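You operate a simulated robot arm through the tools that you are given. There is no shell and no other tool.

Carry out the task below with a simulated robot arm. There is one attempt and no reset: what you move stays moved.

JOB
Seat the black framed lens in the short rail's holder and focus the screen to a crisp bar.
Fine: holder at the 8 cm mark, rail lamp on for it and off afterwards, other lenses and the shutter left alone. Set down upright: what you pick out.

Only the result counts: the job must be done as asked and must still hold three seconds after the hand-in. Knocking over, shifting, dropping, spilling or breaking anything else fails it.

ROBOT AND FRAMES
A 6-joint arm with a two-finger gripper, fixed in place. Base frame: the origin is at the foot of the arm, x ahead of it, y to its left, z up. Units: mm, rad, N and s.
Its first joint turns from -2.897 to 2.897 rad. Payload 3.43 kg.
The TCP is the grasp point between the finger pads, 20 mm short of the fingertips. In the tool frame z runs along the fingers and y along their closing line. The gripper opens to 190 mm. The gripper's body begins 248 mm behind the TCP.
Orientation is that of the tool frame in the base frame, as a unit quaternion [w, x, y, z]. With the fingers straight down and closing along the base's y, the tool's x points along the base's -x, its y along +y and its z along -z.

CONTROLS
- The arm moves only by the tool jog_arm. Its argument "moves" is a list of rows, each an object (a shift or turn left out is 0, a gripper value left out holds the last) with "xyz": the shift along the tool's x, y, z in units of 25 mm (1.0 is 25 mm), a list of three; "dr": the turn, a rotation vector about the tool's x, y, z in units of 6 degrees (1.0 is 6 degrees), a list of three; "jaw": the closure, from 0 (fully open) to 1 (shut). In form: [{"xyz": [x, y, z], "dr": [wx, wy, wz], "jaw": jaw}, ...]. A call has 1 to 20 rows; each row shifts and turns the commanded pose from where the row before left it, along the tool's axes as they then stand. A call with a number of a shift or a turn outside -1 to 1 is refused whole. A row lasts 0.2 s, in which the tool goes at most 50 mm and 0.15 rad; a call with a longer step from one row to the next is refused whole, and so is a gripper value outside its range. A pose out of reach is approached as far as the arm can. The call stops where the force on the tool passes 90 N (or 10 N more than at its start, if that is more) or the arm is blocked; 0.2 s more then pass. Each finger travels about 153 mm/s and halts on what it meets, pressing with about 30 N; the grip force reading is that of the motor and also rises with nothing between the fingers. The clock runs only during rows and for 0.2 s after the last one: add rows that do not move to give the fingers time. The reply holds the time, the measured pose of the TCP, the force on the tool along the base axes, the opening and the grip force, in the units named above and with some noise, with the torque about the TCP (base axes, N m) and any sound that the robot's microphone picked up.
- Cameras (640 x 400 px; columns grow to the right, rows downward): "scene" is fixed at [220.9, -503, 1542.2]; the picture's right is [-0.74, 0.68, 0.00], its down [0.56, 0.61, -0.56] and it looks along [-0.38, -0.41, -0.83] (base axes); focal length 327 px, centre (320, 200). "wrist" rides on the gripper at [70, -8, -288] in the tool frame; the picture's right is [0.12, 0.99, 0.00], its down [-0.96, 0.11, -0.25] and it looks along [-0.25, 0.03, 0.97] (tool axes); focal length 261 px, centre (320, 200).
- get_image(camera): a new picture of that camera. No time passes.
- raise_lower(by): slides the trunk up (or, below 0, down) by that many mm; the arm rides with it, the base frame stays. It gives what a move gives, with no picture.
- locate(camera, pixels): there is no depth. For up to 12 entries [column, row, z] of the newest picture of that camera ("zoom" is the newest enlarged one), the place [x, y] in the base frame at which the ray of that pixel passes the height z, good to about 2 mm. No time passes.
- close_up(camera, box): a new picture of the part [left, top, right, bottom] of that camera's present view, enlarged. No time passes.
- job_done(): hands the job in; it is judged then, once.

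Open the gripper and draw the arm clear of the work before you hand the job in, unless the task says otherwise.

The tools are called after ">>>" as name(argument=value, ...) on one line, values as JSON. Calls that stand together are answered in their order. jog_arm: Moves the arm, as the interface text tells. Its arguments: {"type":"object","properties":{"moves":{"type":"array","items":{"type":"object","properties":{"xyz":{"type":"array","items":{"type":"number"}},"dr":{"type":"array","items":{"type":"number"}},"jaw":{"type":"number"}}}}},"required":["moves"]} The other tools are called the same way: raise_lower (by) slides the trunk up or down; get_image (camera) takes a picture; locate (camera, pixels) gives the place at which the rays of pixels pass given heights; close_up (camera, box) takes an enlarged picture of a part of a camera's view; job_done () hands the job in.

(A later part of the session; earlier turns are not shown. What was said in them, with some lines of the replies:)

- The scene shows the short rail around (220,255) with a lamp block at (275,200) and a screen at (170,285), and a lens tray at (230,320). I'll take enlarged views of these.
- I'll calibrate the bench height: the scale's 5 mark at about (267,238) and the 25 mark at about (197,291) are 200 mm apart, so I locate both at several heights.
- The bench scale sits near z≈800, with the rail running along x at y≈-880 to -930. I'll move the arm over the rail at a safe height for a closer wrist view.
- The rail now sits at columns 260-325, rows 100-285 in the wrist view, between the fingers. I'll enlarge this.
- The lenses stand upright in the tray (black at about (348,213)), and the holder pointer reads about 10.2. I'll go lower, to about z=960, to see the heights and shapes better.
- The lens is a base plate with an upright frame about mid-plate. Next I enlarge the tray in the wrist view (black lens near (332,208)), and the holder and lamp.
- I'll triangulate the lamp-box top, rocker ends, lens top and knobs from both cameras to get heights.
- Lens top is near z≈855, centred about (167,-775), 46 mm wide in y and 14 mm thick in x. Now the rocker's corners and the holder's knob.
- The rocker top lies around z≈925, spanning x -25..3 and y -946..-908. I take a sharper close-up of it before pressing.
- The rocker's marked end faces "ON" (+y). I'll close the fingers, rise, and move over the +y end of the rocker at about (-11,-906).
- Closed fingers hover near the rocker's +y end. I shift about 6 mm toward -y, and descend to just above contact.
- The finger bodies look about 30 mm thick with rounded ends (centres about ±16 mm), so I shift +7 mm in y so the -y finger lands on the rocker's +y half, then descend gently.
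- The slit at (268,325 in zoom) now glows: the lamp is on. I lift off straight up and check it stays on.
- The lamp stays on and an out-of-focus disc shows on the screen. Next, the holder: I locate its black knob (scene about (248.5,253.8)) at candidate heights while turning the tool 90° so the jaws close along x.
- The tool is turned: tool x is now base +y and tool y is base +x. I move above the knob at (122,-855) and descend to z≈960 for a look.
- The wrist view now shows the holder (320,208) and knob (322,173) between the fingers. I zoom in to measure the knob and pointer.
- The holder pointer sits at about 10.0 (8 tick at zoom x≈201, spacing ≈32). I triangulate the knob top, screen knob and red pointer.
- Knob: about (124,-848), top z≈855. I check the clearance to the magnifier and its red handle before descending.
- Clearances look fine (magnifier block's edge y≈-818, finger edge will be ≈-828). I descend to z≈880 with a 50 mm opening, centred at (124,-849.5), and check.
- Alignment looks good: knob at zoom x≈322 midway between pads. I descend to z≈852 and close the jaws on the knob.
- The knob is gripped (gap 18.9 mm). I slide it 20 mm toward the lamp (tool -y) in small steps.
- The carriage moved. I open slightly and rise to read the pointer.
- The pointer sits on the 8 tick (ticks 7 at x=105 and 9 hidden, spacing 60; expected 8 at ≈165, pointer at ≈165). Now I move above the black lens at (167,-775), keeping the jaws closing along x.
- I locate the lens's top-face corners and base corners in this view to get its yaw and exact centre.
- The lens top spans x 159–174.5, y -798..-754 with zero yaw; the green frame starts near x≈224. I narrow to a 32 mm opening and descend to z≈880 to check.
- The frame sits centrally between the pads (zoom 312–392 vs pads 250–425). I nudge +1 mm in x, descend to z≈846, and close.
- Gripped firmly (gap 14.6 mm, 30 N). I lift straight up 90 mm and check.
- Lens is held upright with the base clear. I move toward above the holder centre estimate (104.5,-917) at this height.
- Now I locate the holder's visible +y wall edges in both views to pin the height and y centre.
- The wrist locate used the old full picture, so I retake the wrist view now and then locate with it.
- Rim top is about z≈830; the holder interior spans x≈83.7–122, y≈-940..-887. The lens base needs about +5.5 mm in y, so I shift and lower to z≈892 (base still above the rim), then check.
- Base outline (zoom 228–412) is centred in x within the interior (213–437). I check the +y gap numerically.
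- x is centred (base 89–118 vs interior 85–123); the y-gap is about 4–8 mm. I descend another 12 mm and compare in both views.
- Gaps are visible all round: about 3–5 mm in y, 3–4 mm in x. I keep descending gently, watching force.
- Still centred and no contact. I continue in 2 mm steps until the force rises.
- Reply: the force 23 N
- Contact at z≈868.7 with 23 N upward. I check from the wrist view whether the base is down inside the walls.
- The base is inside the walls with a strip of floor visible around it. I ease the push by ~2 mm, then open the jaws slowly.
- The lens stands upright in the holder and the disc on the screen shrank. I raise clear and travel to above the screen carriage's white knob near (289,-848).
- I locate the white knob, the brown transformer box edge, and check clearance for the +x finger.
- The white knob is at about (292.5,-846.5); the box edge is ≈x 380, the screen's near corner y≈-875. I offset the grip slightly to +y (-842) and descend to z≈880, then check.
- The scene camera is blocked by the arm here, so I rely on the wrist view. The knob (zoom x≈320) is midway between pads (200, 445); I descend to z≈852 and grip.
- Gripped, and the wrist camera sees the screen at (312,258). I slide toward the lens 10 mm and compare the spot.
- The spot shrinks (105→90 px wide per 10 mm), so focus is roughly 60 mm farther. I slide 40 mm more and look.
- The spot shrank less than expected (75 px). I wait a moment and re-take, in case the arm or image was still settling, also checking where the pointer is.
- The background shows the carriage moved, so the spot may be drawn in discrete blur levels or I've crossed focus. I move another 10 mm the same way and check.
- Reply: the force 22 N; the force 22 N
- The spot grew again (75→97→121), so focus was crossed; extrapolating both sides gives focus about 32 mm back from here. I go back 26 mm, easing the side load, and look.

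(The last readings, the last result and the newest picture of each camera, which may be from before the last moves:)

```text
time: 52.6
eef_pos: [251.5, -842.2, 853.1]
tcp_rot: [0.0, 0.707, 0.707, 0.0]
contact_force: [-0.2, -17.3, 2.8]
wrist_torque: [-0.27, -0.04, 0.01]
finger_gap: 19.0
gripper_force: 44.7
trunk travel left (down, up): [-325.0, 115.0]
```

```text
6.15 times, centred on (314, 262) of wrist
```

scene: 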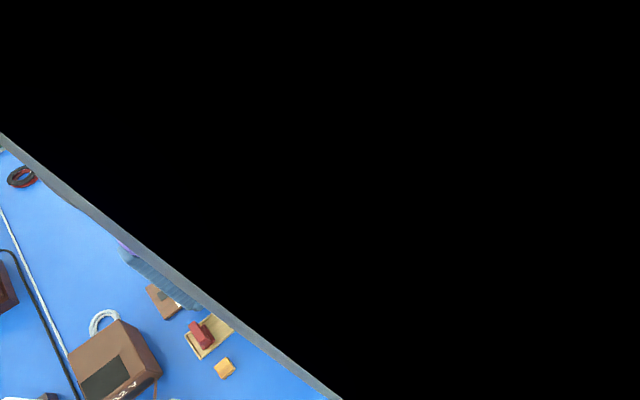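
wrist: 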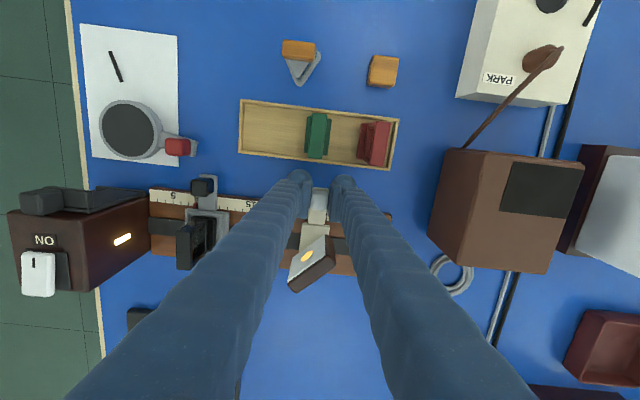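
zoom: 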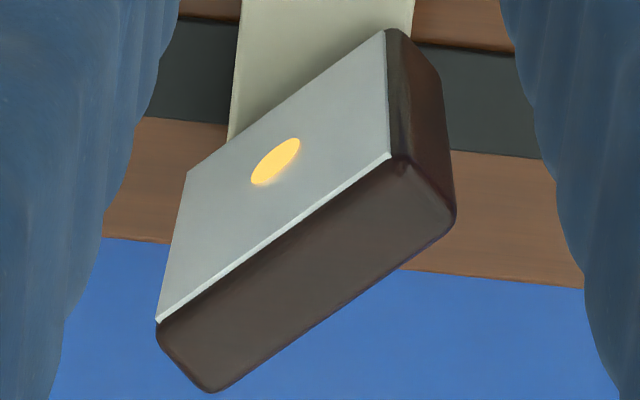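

Shrinking as I move away (58→50 px). I continue in 3 mm steps.

>>> jog_arm(moves=[{"xyz": [0, 0.12, 0]}, {}])

>>> close_up(camera="wrist", box=[282, 230, 346, 295])

>>> jog_arm(moves=[{"xyz": [0, 0.12, 0]}, {}])

>>> close_up(camera="wrist", box=[282, 230, 346, 295])

>>> jog_arm(moves=[{"xyz": [0, 0.12, 0]}, {}])

>>> close_up(camera="wrist", box=[282, 230, 346, 295])

```text
time: 53.2
eef_pos: [255.3, -841.5, 852.1]
tcp_rot: [0.0, 0.707, 0.707, 0.0]
contact_force: [-0.1, -11.4, 3.3]
wrist_torque: [0.0, -0.03, 0.0]
finger_gap: 18.8
gripper_force: 44.9
trunk travel left (down, up): [-325.0, 115.0]
```

```text
6.15 times, centred on (314, 262) of wrist
```

zoom: 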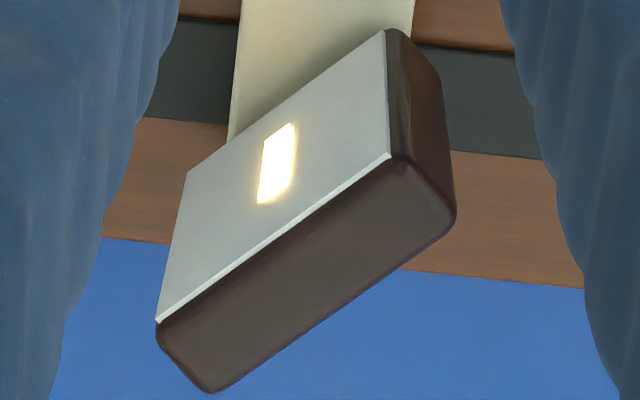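

```text
time: 53.8
eef_pos: [259.8, -841.0, 851.4]
tcp_rot: [0.0, 0.707, 0.707, 0.001]
contact_force: [-0.1, -6.1, 5.8]
wrist_torque: [0.16, -0.04, 0.01]
finger_gap: 18.8
gripper_force: 45.2
trunk travel left (down, up): [-325.0, 115.0]
```

```text
6.15 times, centred on (314, 262) of wrist
```

zoom: 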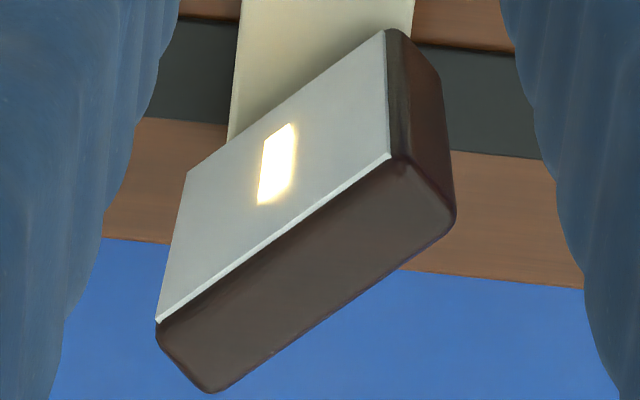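

```text
time: 54.4
eef_pos: [261.5, -840.9, 852.7]
tcp_rot: [0.0, 0.707, 0.707, 0.0]
contact_force: [-0.8, -5.6, 4.4]
wrist_torque: [0.09, -0.01, 0.03]
finger_gap: 19.2
gripper_force: 45.2
trunk travel left (down, up): [-325.0, 115.0]
```

```text
6.15 times, centred on (314, 262) of wrist
```

zoom: 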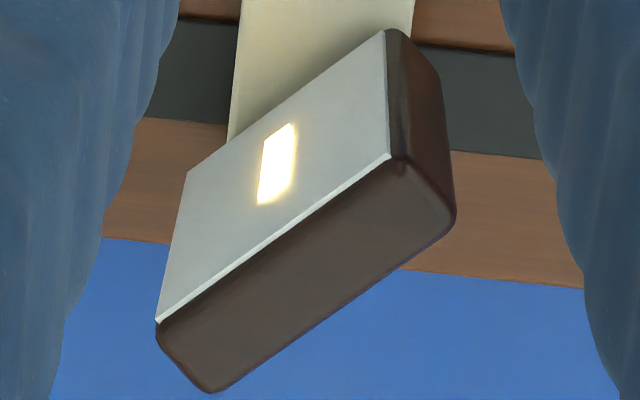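

A crisp bar appears at three successive positions. I keep going to find the far edge of the sharp band so I can centre within it.

>>> jog_arm(moves=[{"xyz": [0, 0.12, 0]}, {}])

>>> close_up(camera="wrist", box=[282, 230, 346, 295])

>>> jog_arm(moves=[{"xyz": [0, 0.12, 0]}, {}])

>>> close_up(camera="wrist", box=[282, 230, 346, 295])

>>> jog_arm(moves=[{"xyz": [0, 0.12, 0]}, {}])

>>> close_up(camera="wrist", box=[282, 230, 346, 295])

```text
time: 55.0
eef_pos: [263.7, -842.5, 852.8]
tcp_rot: [-0.001, 0.707, 0.707, 0.001]
contact_force: [0.5, -2.3, -0.5]
wrist_torque: [-0.09, -0.01, -0.03]
finger_gap: 18.8
gripper_force: 44.9
trunk travel left (down, up): [-325.0, 115.0]
```

```text
6.15 times, centred on (314, 262) of wrist
```

zoom: 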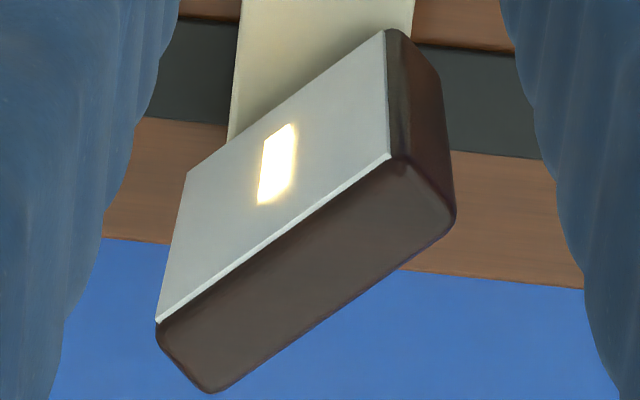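

```text
time: 55.6
eef_pos: [267.1, -840.7, 851.1]
tcp_rot: [-0.001, 0.707, 0.707, 0.0]
contact_force: [-0.4, 3.6, -4.1]
wrist_torque: [0.28, -0.03, 0.01]
finger_gap: 19.0
gripper_force: 44.9
trunk travel left (down, up): [-325.0, 115.0]
```

```text
6.15 times, centred on (314, 262) of wrist
```

zoom: 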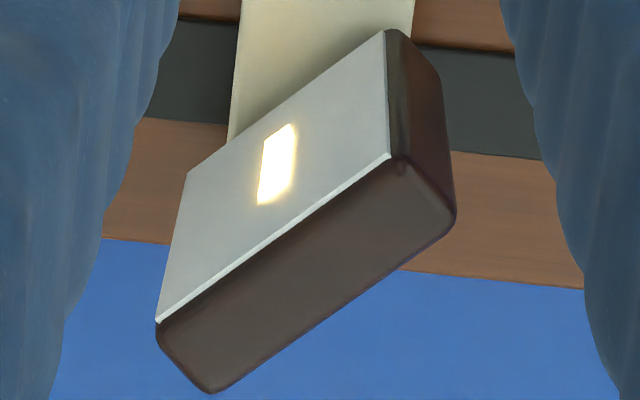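

```text
time: 56.2
eef_pos: [270.0, -842.0, 851.9]
tcp_rot: [0.0, 0.707, 0.707, 0.001]
contact_force: [-0.6, 7.5, -1.4]
wrist_torque: [0.4, -0.06, -0.03]
finger_gap: 19.1
gripper_force: 45.3
trunk travel left (down, up): [-325.0, 115.0]
```

```text
6.15 times, centred on (314, 262) of wrist
```

zoom: 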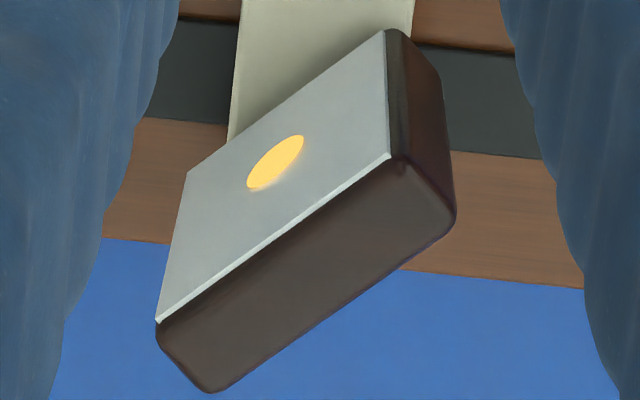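

The bar blurs at the next step. Equal-blur positions on both sides pair up around 10.5 mm back, so I go back by that and verify.

>>> jog_arm(moves=[{"xyz": [0, -0.21, 0]}, {"xyz": [0, -0.21, 0]}, {}, {}])

>>> close_up(camera="wrist", box=[282, 230, 346, 295])

>>> get_image(camera="wrist")

```text
time: 57.2
eef_pos: [259.6, -842.0, 851.9]
tcp_rot: [-0.001, 0.707, 0.707, -0.001]
contact_force: [0.5, 9.2, -11.7]
wrist_torque: [-0.11, 0.02, -0.01]
finger_gap: 19.1
gripper_force: 45.2
trunk travel left (down, up): [-325.0, 115.0]
```

```text
6.15 times, centred on (314, 262) of wrist
```

zoom: 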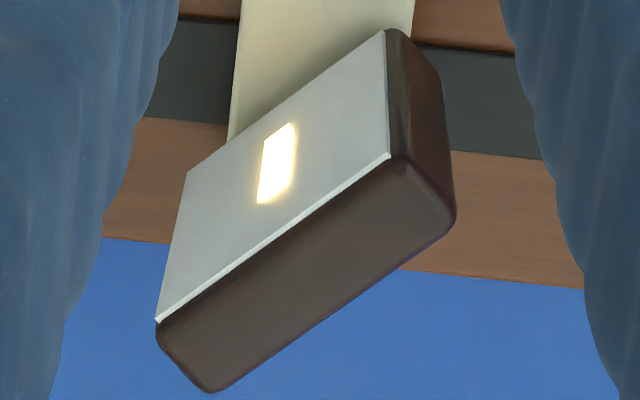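

```text
taken
```

wrist: 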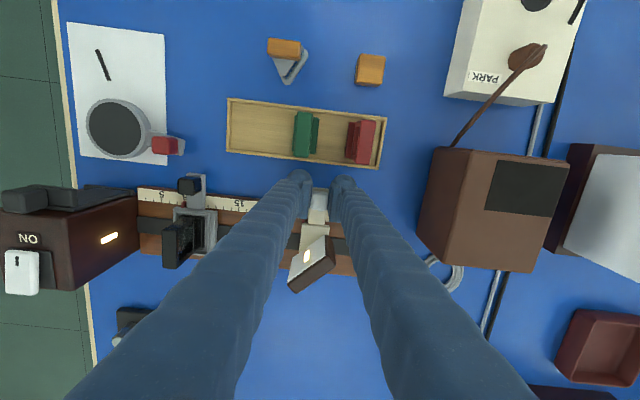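

The bar is crisp at the middle of the band. I release the knob slowly, rise, and check focus and pointers.

>>> jog_arm(moves=[{"jaw": 0.88}, {"jaw": 0.85}, {"jaw": 0.8}, {"jaw": 0.75}, {}, {"xyz": [0, 0, -0.5]}, {"xyz": [0, 0, -1]}, {"xyz": [0, 0, -1]}, {"xyz": [0, 0, -1]}, {}, {}])

>>> get_image(camera="wrist")

>>> close_up(camera="wrist", box=[280, 160, 376, 240])

>>> close_up(camera="wrist", box=[150, 150, 280, 240])

```text
time: 59.6
eef_pos: [259.9, -841.8, 939.0]
tcp_rot: [-0.001, 0.707, 0.707, 0.0]
contact_force: [0.9, 0.6, 0.0]
wrist_torque: [0.03, 0.0, -0.02]
finger_gap: 47.5
gripper_force: 0.0
trunk travel left (down, up): [-325.0, 115.0]
```

```text
taken
```

wrist: 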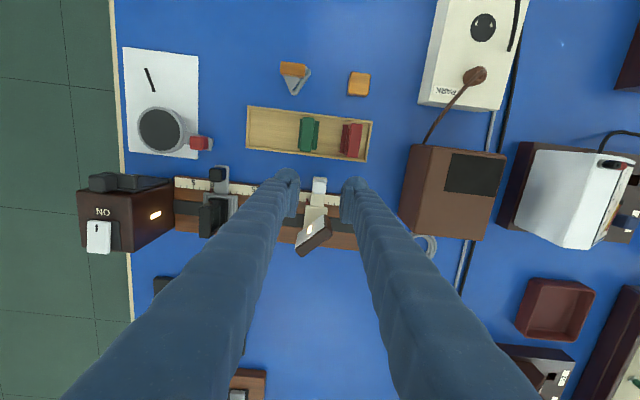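

```text
5.00 times, centred on (328, 200) of wrist
```

zoom: 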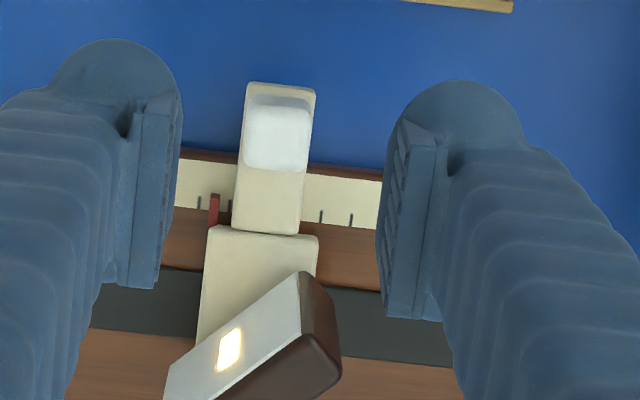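

```text
4.44 times, centred on (215, 195) of wrist
```

zoom: 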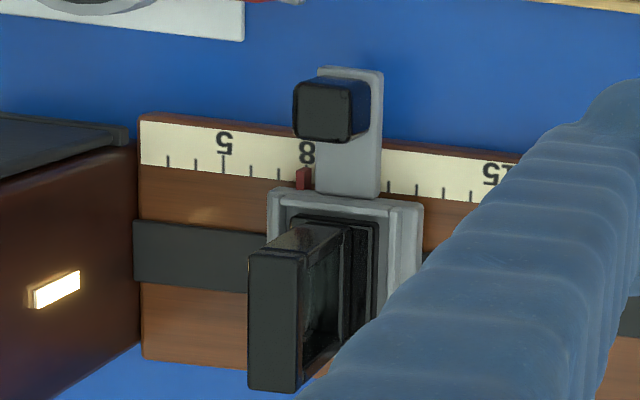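

The focus holds after release and the holder pointer remains at 8. Now to switch off: I rise, turn the tool back, close the jaws and go above the rocker's -y end (-11,-949).

>>> jog_arm(moves=[{"xyz": [0, 0, -0.8]}, {"xyz": [0, 0, -0.8]}, {"xyz": [0, 0, -0.8], "dr": [0, 0, -1]}, {"xyz": [0, 0, -0.8], "dr": [0, 0, -1]}, {"dr": [0, 0, -1]}, {"dr": [0, 0, -1]}, {"dr": [0, 0, -1]}, {"dr": [0, 0, -1]}, {"dr": [0, 0, -1]}, {"dr": [0, 0, -1], "jaw": 1}, {"dr": [0, 0, -1]}, {"dr": [0, 0, -1]}, {"dr": [0, 0, -1]}, {"dr": [0, 0, -1]}, {"dr": [0, 0, -1]}, {"dr": [0, 0, -1]}, {"dr": [0, 0, -1]}, {}, {}])

>>> jog_arm(moves=[{"xyz": [0.98, -0.39, 0]}, {"xyz": [0.98, -0.39, 0]}, {"xyz": [0.98, -0.39, 0]}, {"xyz": [0.98, -0.39, 0]}, {"xyz": [0.98, -0.39, 0]}, {"xyz": [0.98, -0.39, 0]}, {"xyz": [0.98, -0.39, 0]}, {"xyz": [0.98, -0.39, 0]}, {"xyz": [0.98, -0.39, 0]}, {"xyz": [0.98, -0.39, 0]}, {"xyz": [0.98, -0.39, 0]}, {}, {}, {}])

>>> get_image(camera="wrist")

>>> get_image(camera="scene")

```text
time: 63.6
eef_pos: [260.0, -842.7, 1019.2]
tcp_rot: [0.0, 0.0, 1.0, 0.0]
contact_force: [0.9, -0.1, -0.9]
wrist_torque: [0.01, 0.01, -0.03]
finger_gap: 0.0
gripper_force: 29.8
trunk travel left (down, up): [-325.0, 115.0]
```

```text
time: 66.6
eef_pos: [-11.3, -948.9, 1018.1]
tcp_rot: [-0.001, 0.0, 1.0, -0.001]
contact_force: [0.3, 0.0, -0.2]
wrist_torque: [0.05, 0.02, -0.01]
finger_gap: 0.0
gripper_force: 30.4
trunk travel left (down, up): [-325.0, 115.0]
```

```text
taken
```

wrist: 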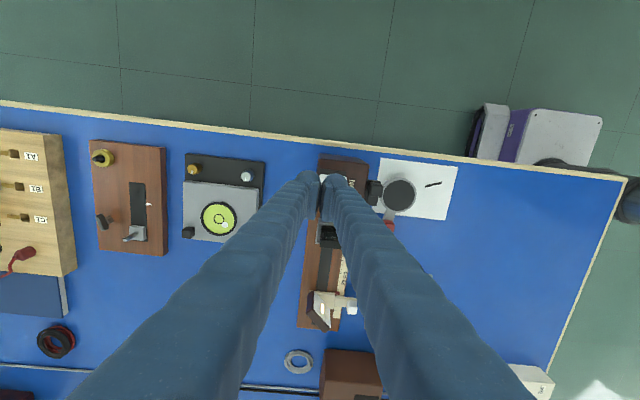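

```text
taken
```

scene: 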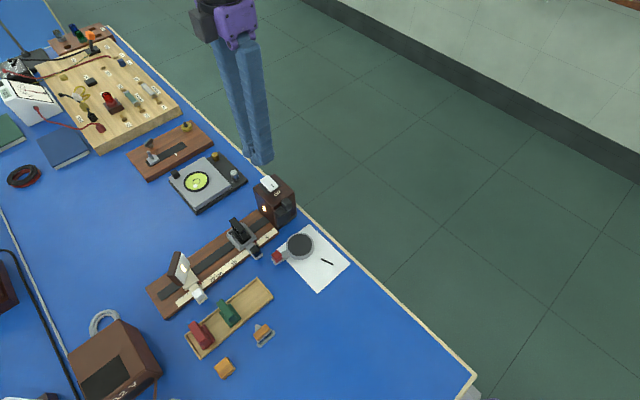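

I'm above the -y end of the rocker. Descend to z≈950, then view.

>>> jog_arm(moves=[{"xyz": [0, 0, 0.9]}, {"xyz": [0, 0, 0.9]}, {"xyz": [0, 0, 0.9]}, {}, {}])

>>> close_up(camera="scene", box=[240, 150, 304, 220])

>>> close_up(camera="scene", box=[150, 210, 270, 310])

```text
time: 67.8
eef_pos: [-10.4, -948.1, 950.4]
tcp_rot: [-0.001, 0.001, 1.0, 0.001]
contact_force: [0.4, 0.3, -0.3]
wrist_torque: [-0.03, -0.01, 0.0]
finger_gap: 0.1
gripper_force: 30.1
trunk travel left (down, up): [-325.0, 115.0]
```

```text
5.71 times, centred on (272, 185) of scene
```

zoom: 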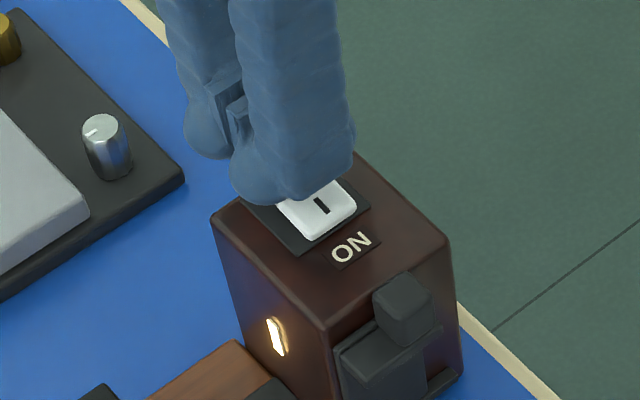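

```text
4.00 times, centred on (210, 260) of scene
```

zoom: 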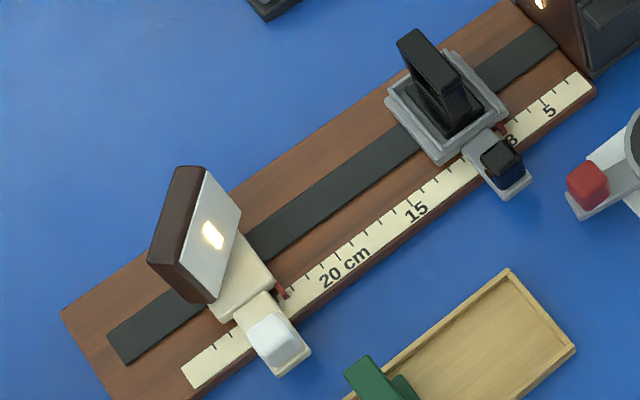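

The bar on the screen is crisp, screen near 23 cm. Fingers are aimed at the rocker's -y half; I press down in 2.5 mm steps.

>>> jog_arm(moves=[{"xyz": [0, 0, 0.1]}, {"xyz": [0, 0, 0.1]}, {}])

>>> jog_arm(moves=[{"xyz": [0, 0, 0.1]}, {"xyz": [0, 0, 0.1]}, {}])

>>> close_up(camera="scene", box=[240, 150, 304, 220])

```text
time: 68.6
eef_pos: [-10.0, -947.9, 946.2]
tcp_rot: [0.0, 0.0, 1.0, 0.0]
contact_force: [-0.1, -0.2, -0.2]
wrist_torque: [-0.01, 0.01, -0.02]
finger_gap: 0.0
gripper_force: 30.3
trunk travel left (down, up): [-325.0, 115.0]
```

```text
time: 69.4
eef_pos: [-9.6, -950.2, 941.5]
tcp_rot: [0.0, 0.0, 1.0, -0.001]
contact_force: [-2.2, -1.8, 4.9]
wrist_torque: [0.04, 0.04, 0.02]
finger_gap: 0.0
gripper_force: 30.0
trunk travel left (down, up): [-325.0, 115.0]
```

```text
5.71 times, centred on (272, 185) of scene
```

zoom: 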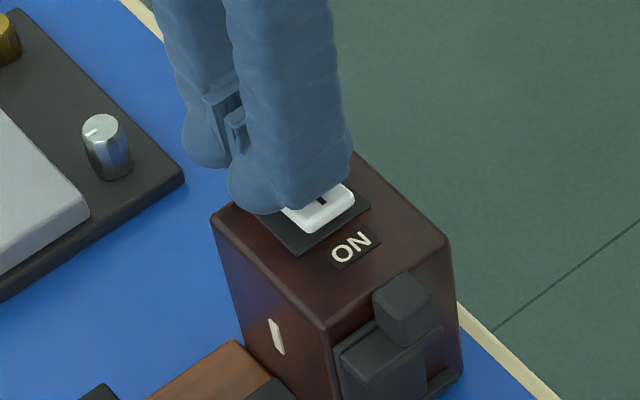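

The slit no longer glows, so the lamp is off. I lift straight up, then draw the arm back clear of the bench and open the gripper.

>>> jog_arm(moves=[{"xyz": [0, 0, -0.6]}, {"xyz": [0, 0, -1]}, {"xyz": [0, 0, -1]}, {"xyz": [0, 0, -1]}, {"xyz": [0, 0, -1]}, {"xyz": [0, 0, -1]}, {"xyz": [0, 0, -1]}, {"xyz": [0, 0, -1]}, {"xyz": [0.9, 0.9, 0]}, {"xyz": [0.9, 0.9, 0]}, {"xyz": [0.9, 0.9, 0]}, {"xyz": [0.9, 0.9, 0]}, {"xyz": [0.9, 0.9, 0]}, {"xyz": [0, 0.9, 0], "jaw": 0.5}, {"xyz": [0, 0.9, 0], "jaw": 0}, {}, {}, {}])

>>> get_image(camera="scene")

>>> close_up(camera="scene", box=[140, 160, 300, 260])

>>> close_up(camera="scene", box=[140, 230, 300, 330])

>>> close_up(camera="scene", box=[230, 205, 280, 255])

```text
time: 73.2
eef_pos: [-122.4, -790.6, 1134.4]
tcp_rot: [0.0, 0.0, 1.0, 0.001]
contact_force: [-0.5, 1.0, 0.4]
wrist_torque: [-0.02, -0.01, 0.04]
finger_gap: 190.1
gripper_force: 0.0
trunk travel left (down, up): [-325.0, 115.0]
```

```text
taken
```

scene: 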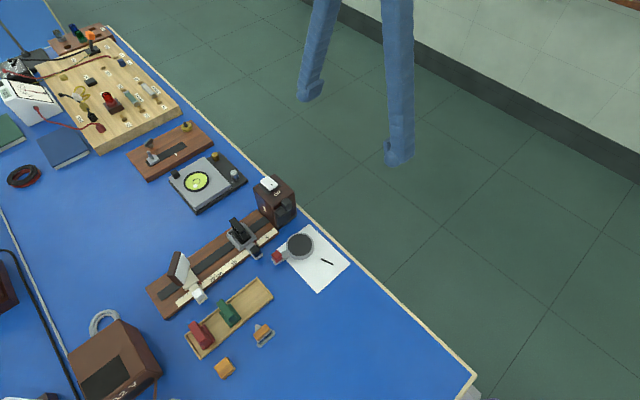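

```text
4.00 times, centred on (220, 210) of scene
```

zoom: 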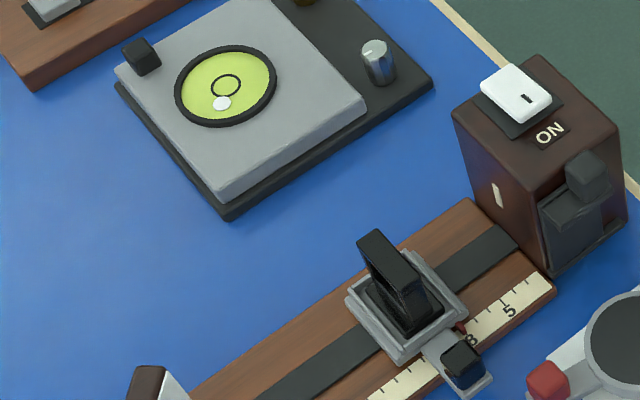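

```text
4.00 times, centred on (220, 280) of scene
```

zoom: 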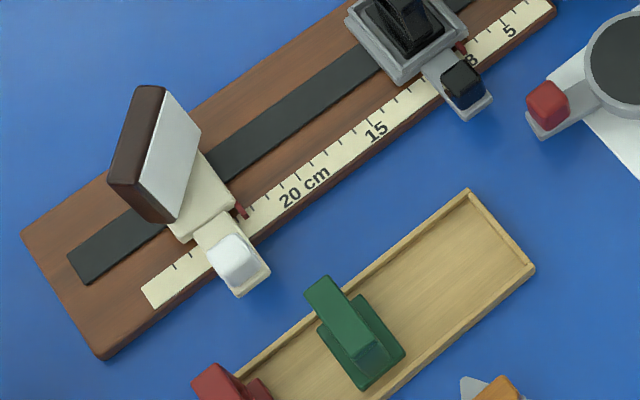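

```text
8.00 times, centred on (255, 230) of scene
```

zoom: 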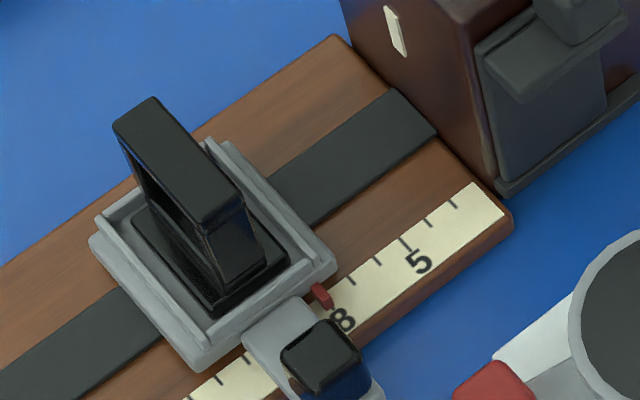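

The black lens stands flat and upright in the holder at the 8 mark. The screen is at its focused position, the lamp is off, and the other lenses and shutter look untouched. The gripper is open and clear, so I hand in.

>>> job_done()

```text
The job is handed in.
```

The black framed lens is seated upright in the short rail's holder, and the screen is set where it showed a crisp bar. I've handed the job in, but no result has come back yet.

- **Holder:** its pointer sits on the 8 cm mark. I checked this again after releasing the lens.
- **Focus:** the bar was sharp over roughly 15 mm of screen travel. I left the screen near the middle of that, at about 23 cm, and the bar was still crisp after I let go of the knob.
- **Lamp:** I switched it on before seating the lens and off once the focus was set. The final picture shows the slit dark.
- **Everything else:** the green and red lenses and the shutter look untouched, and I saw nothing knocked or shifted. The gripper is open and the arm is clear of the rail.
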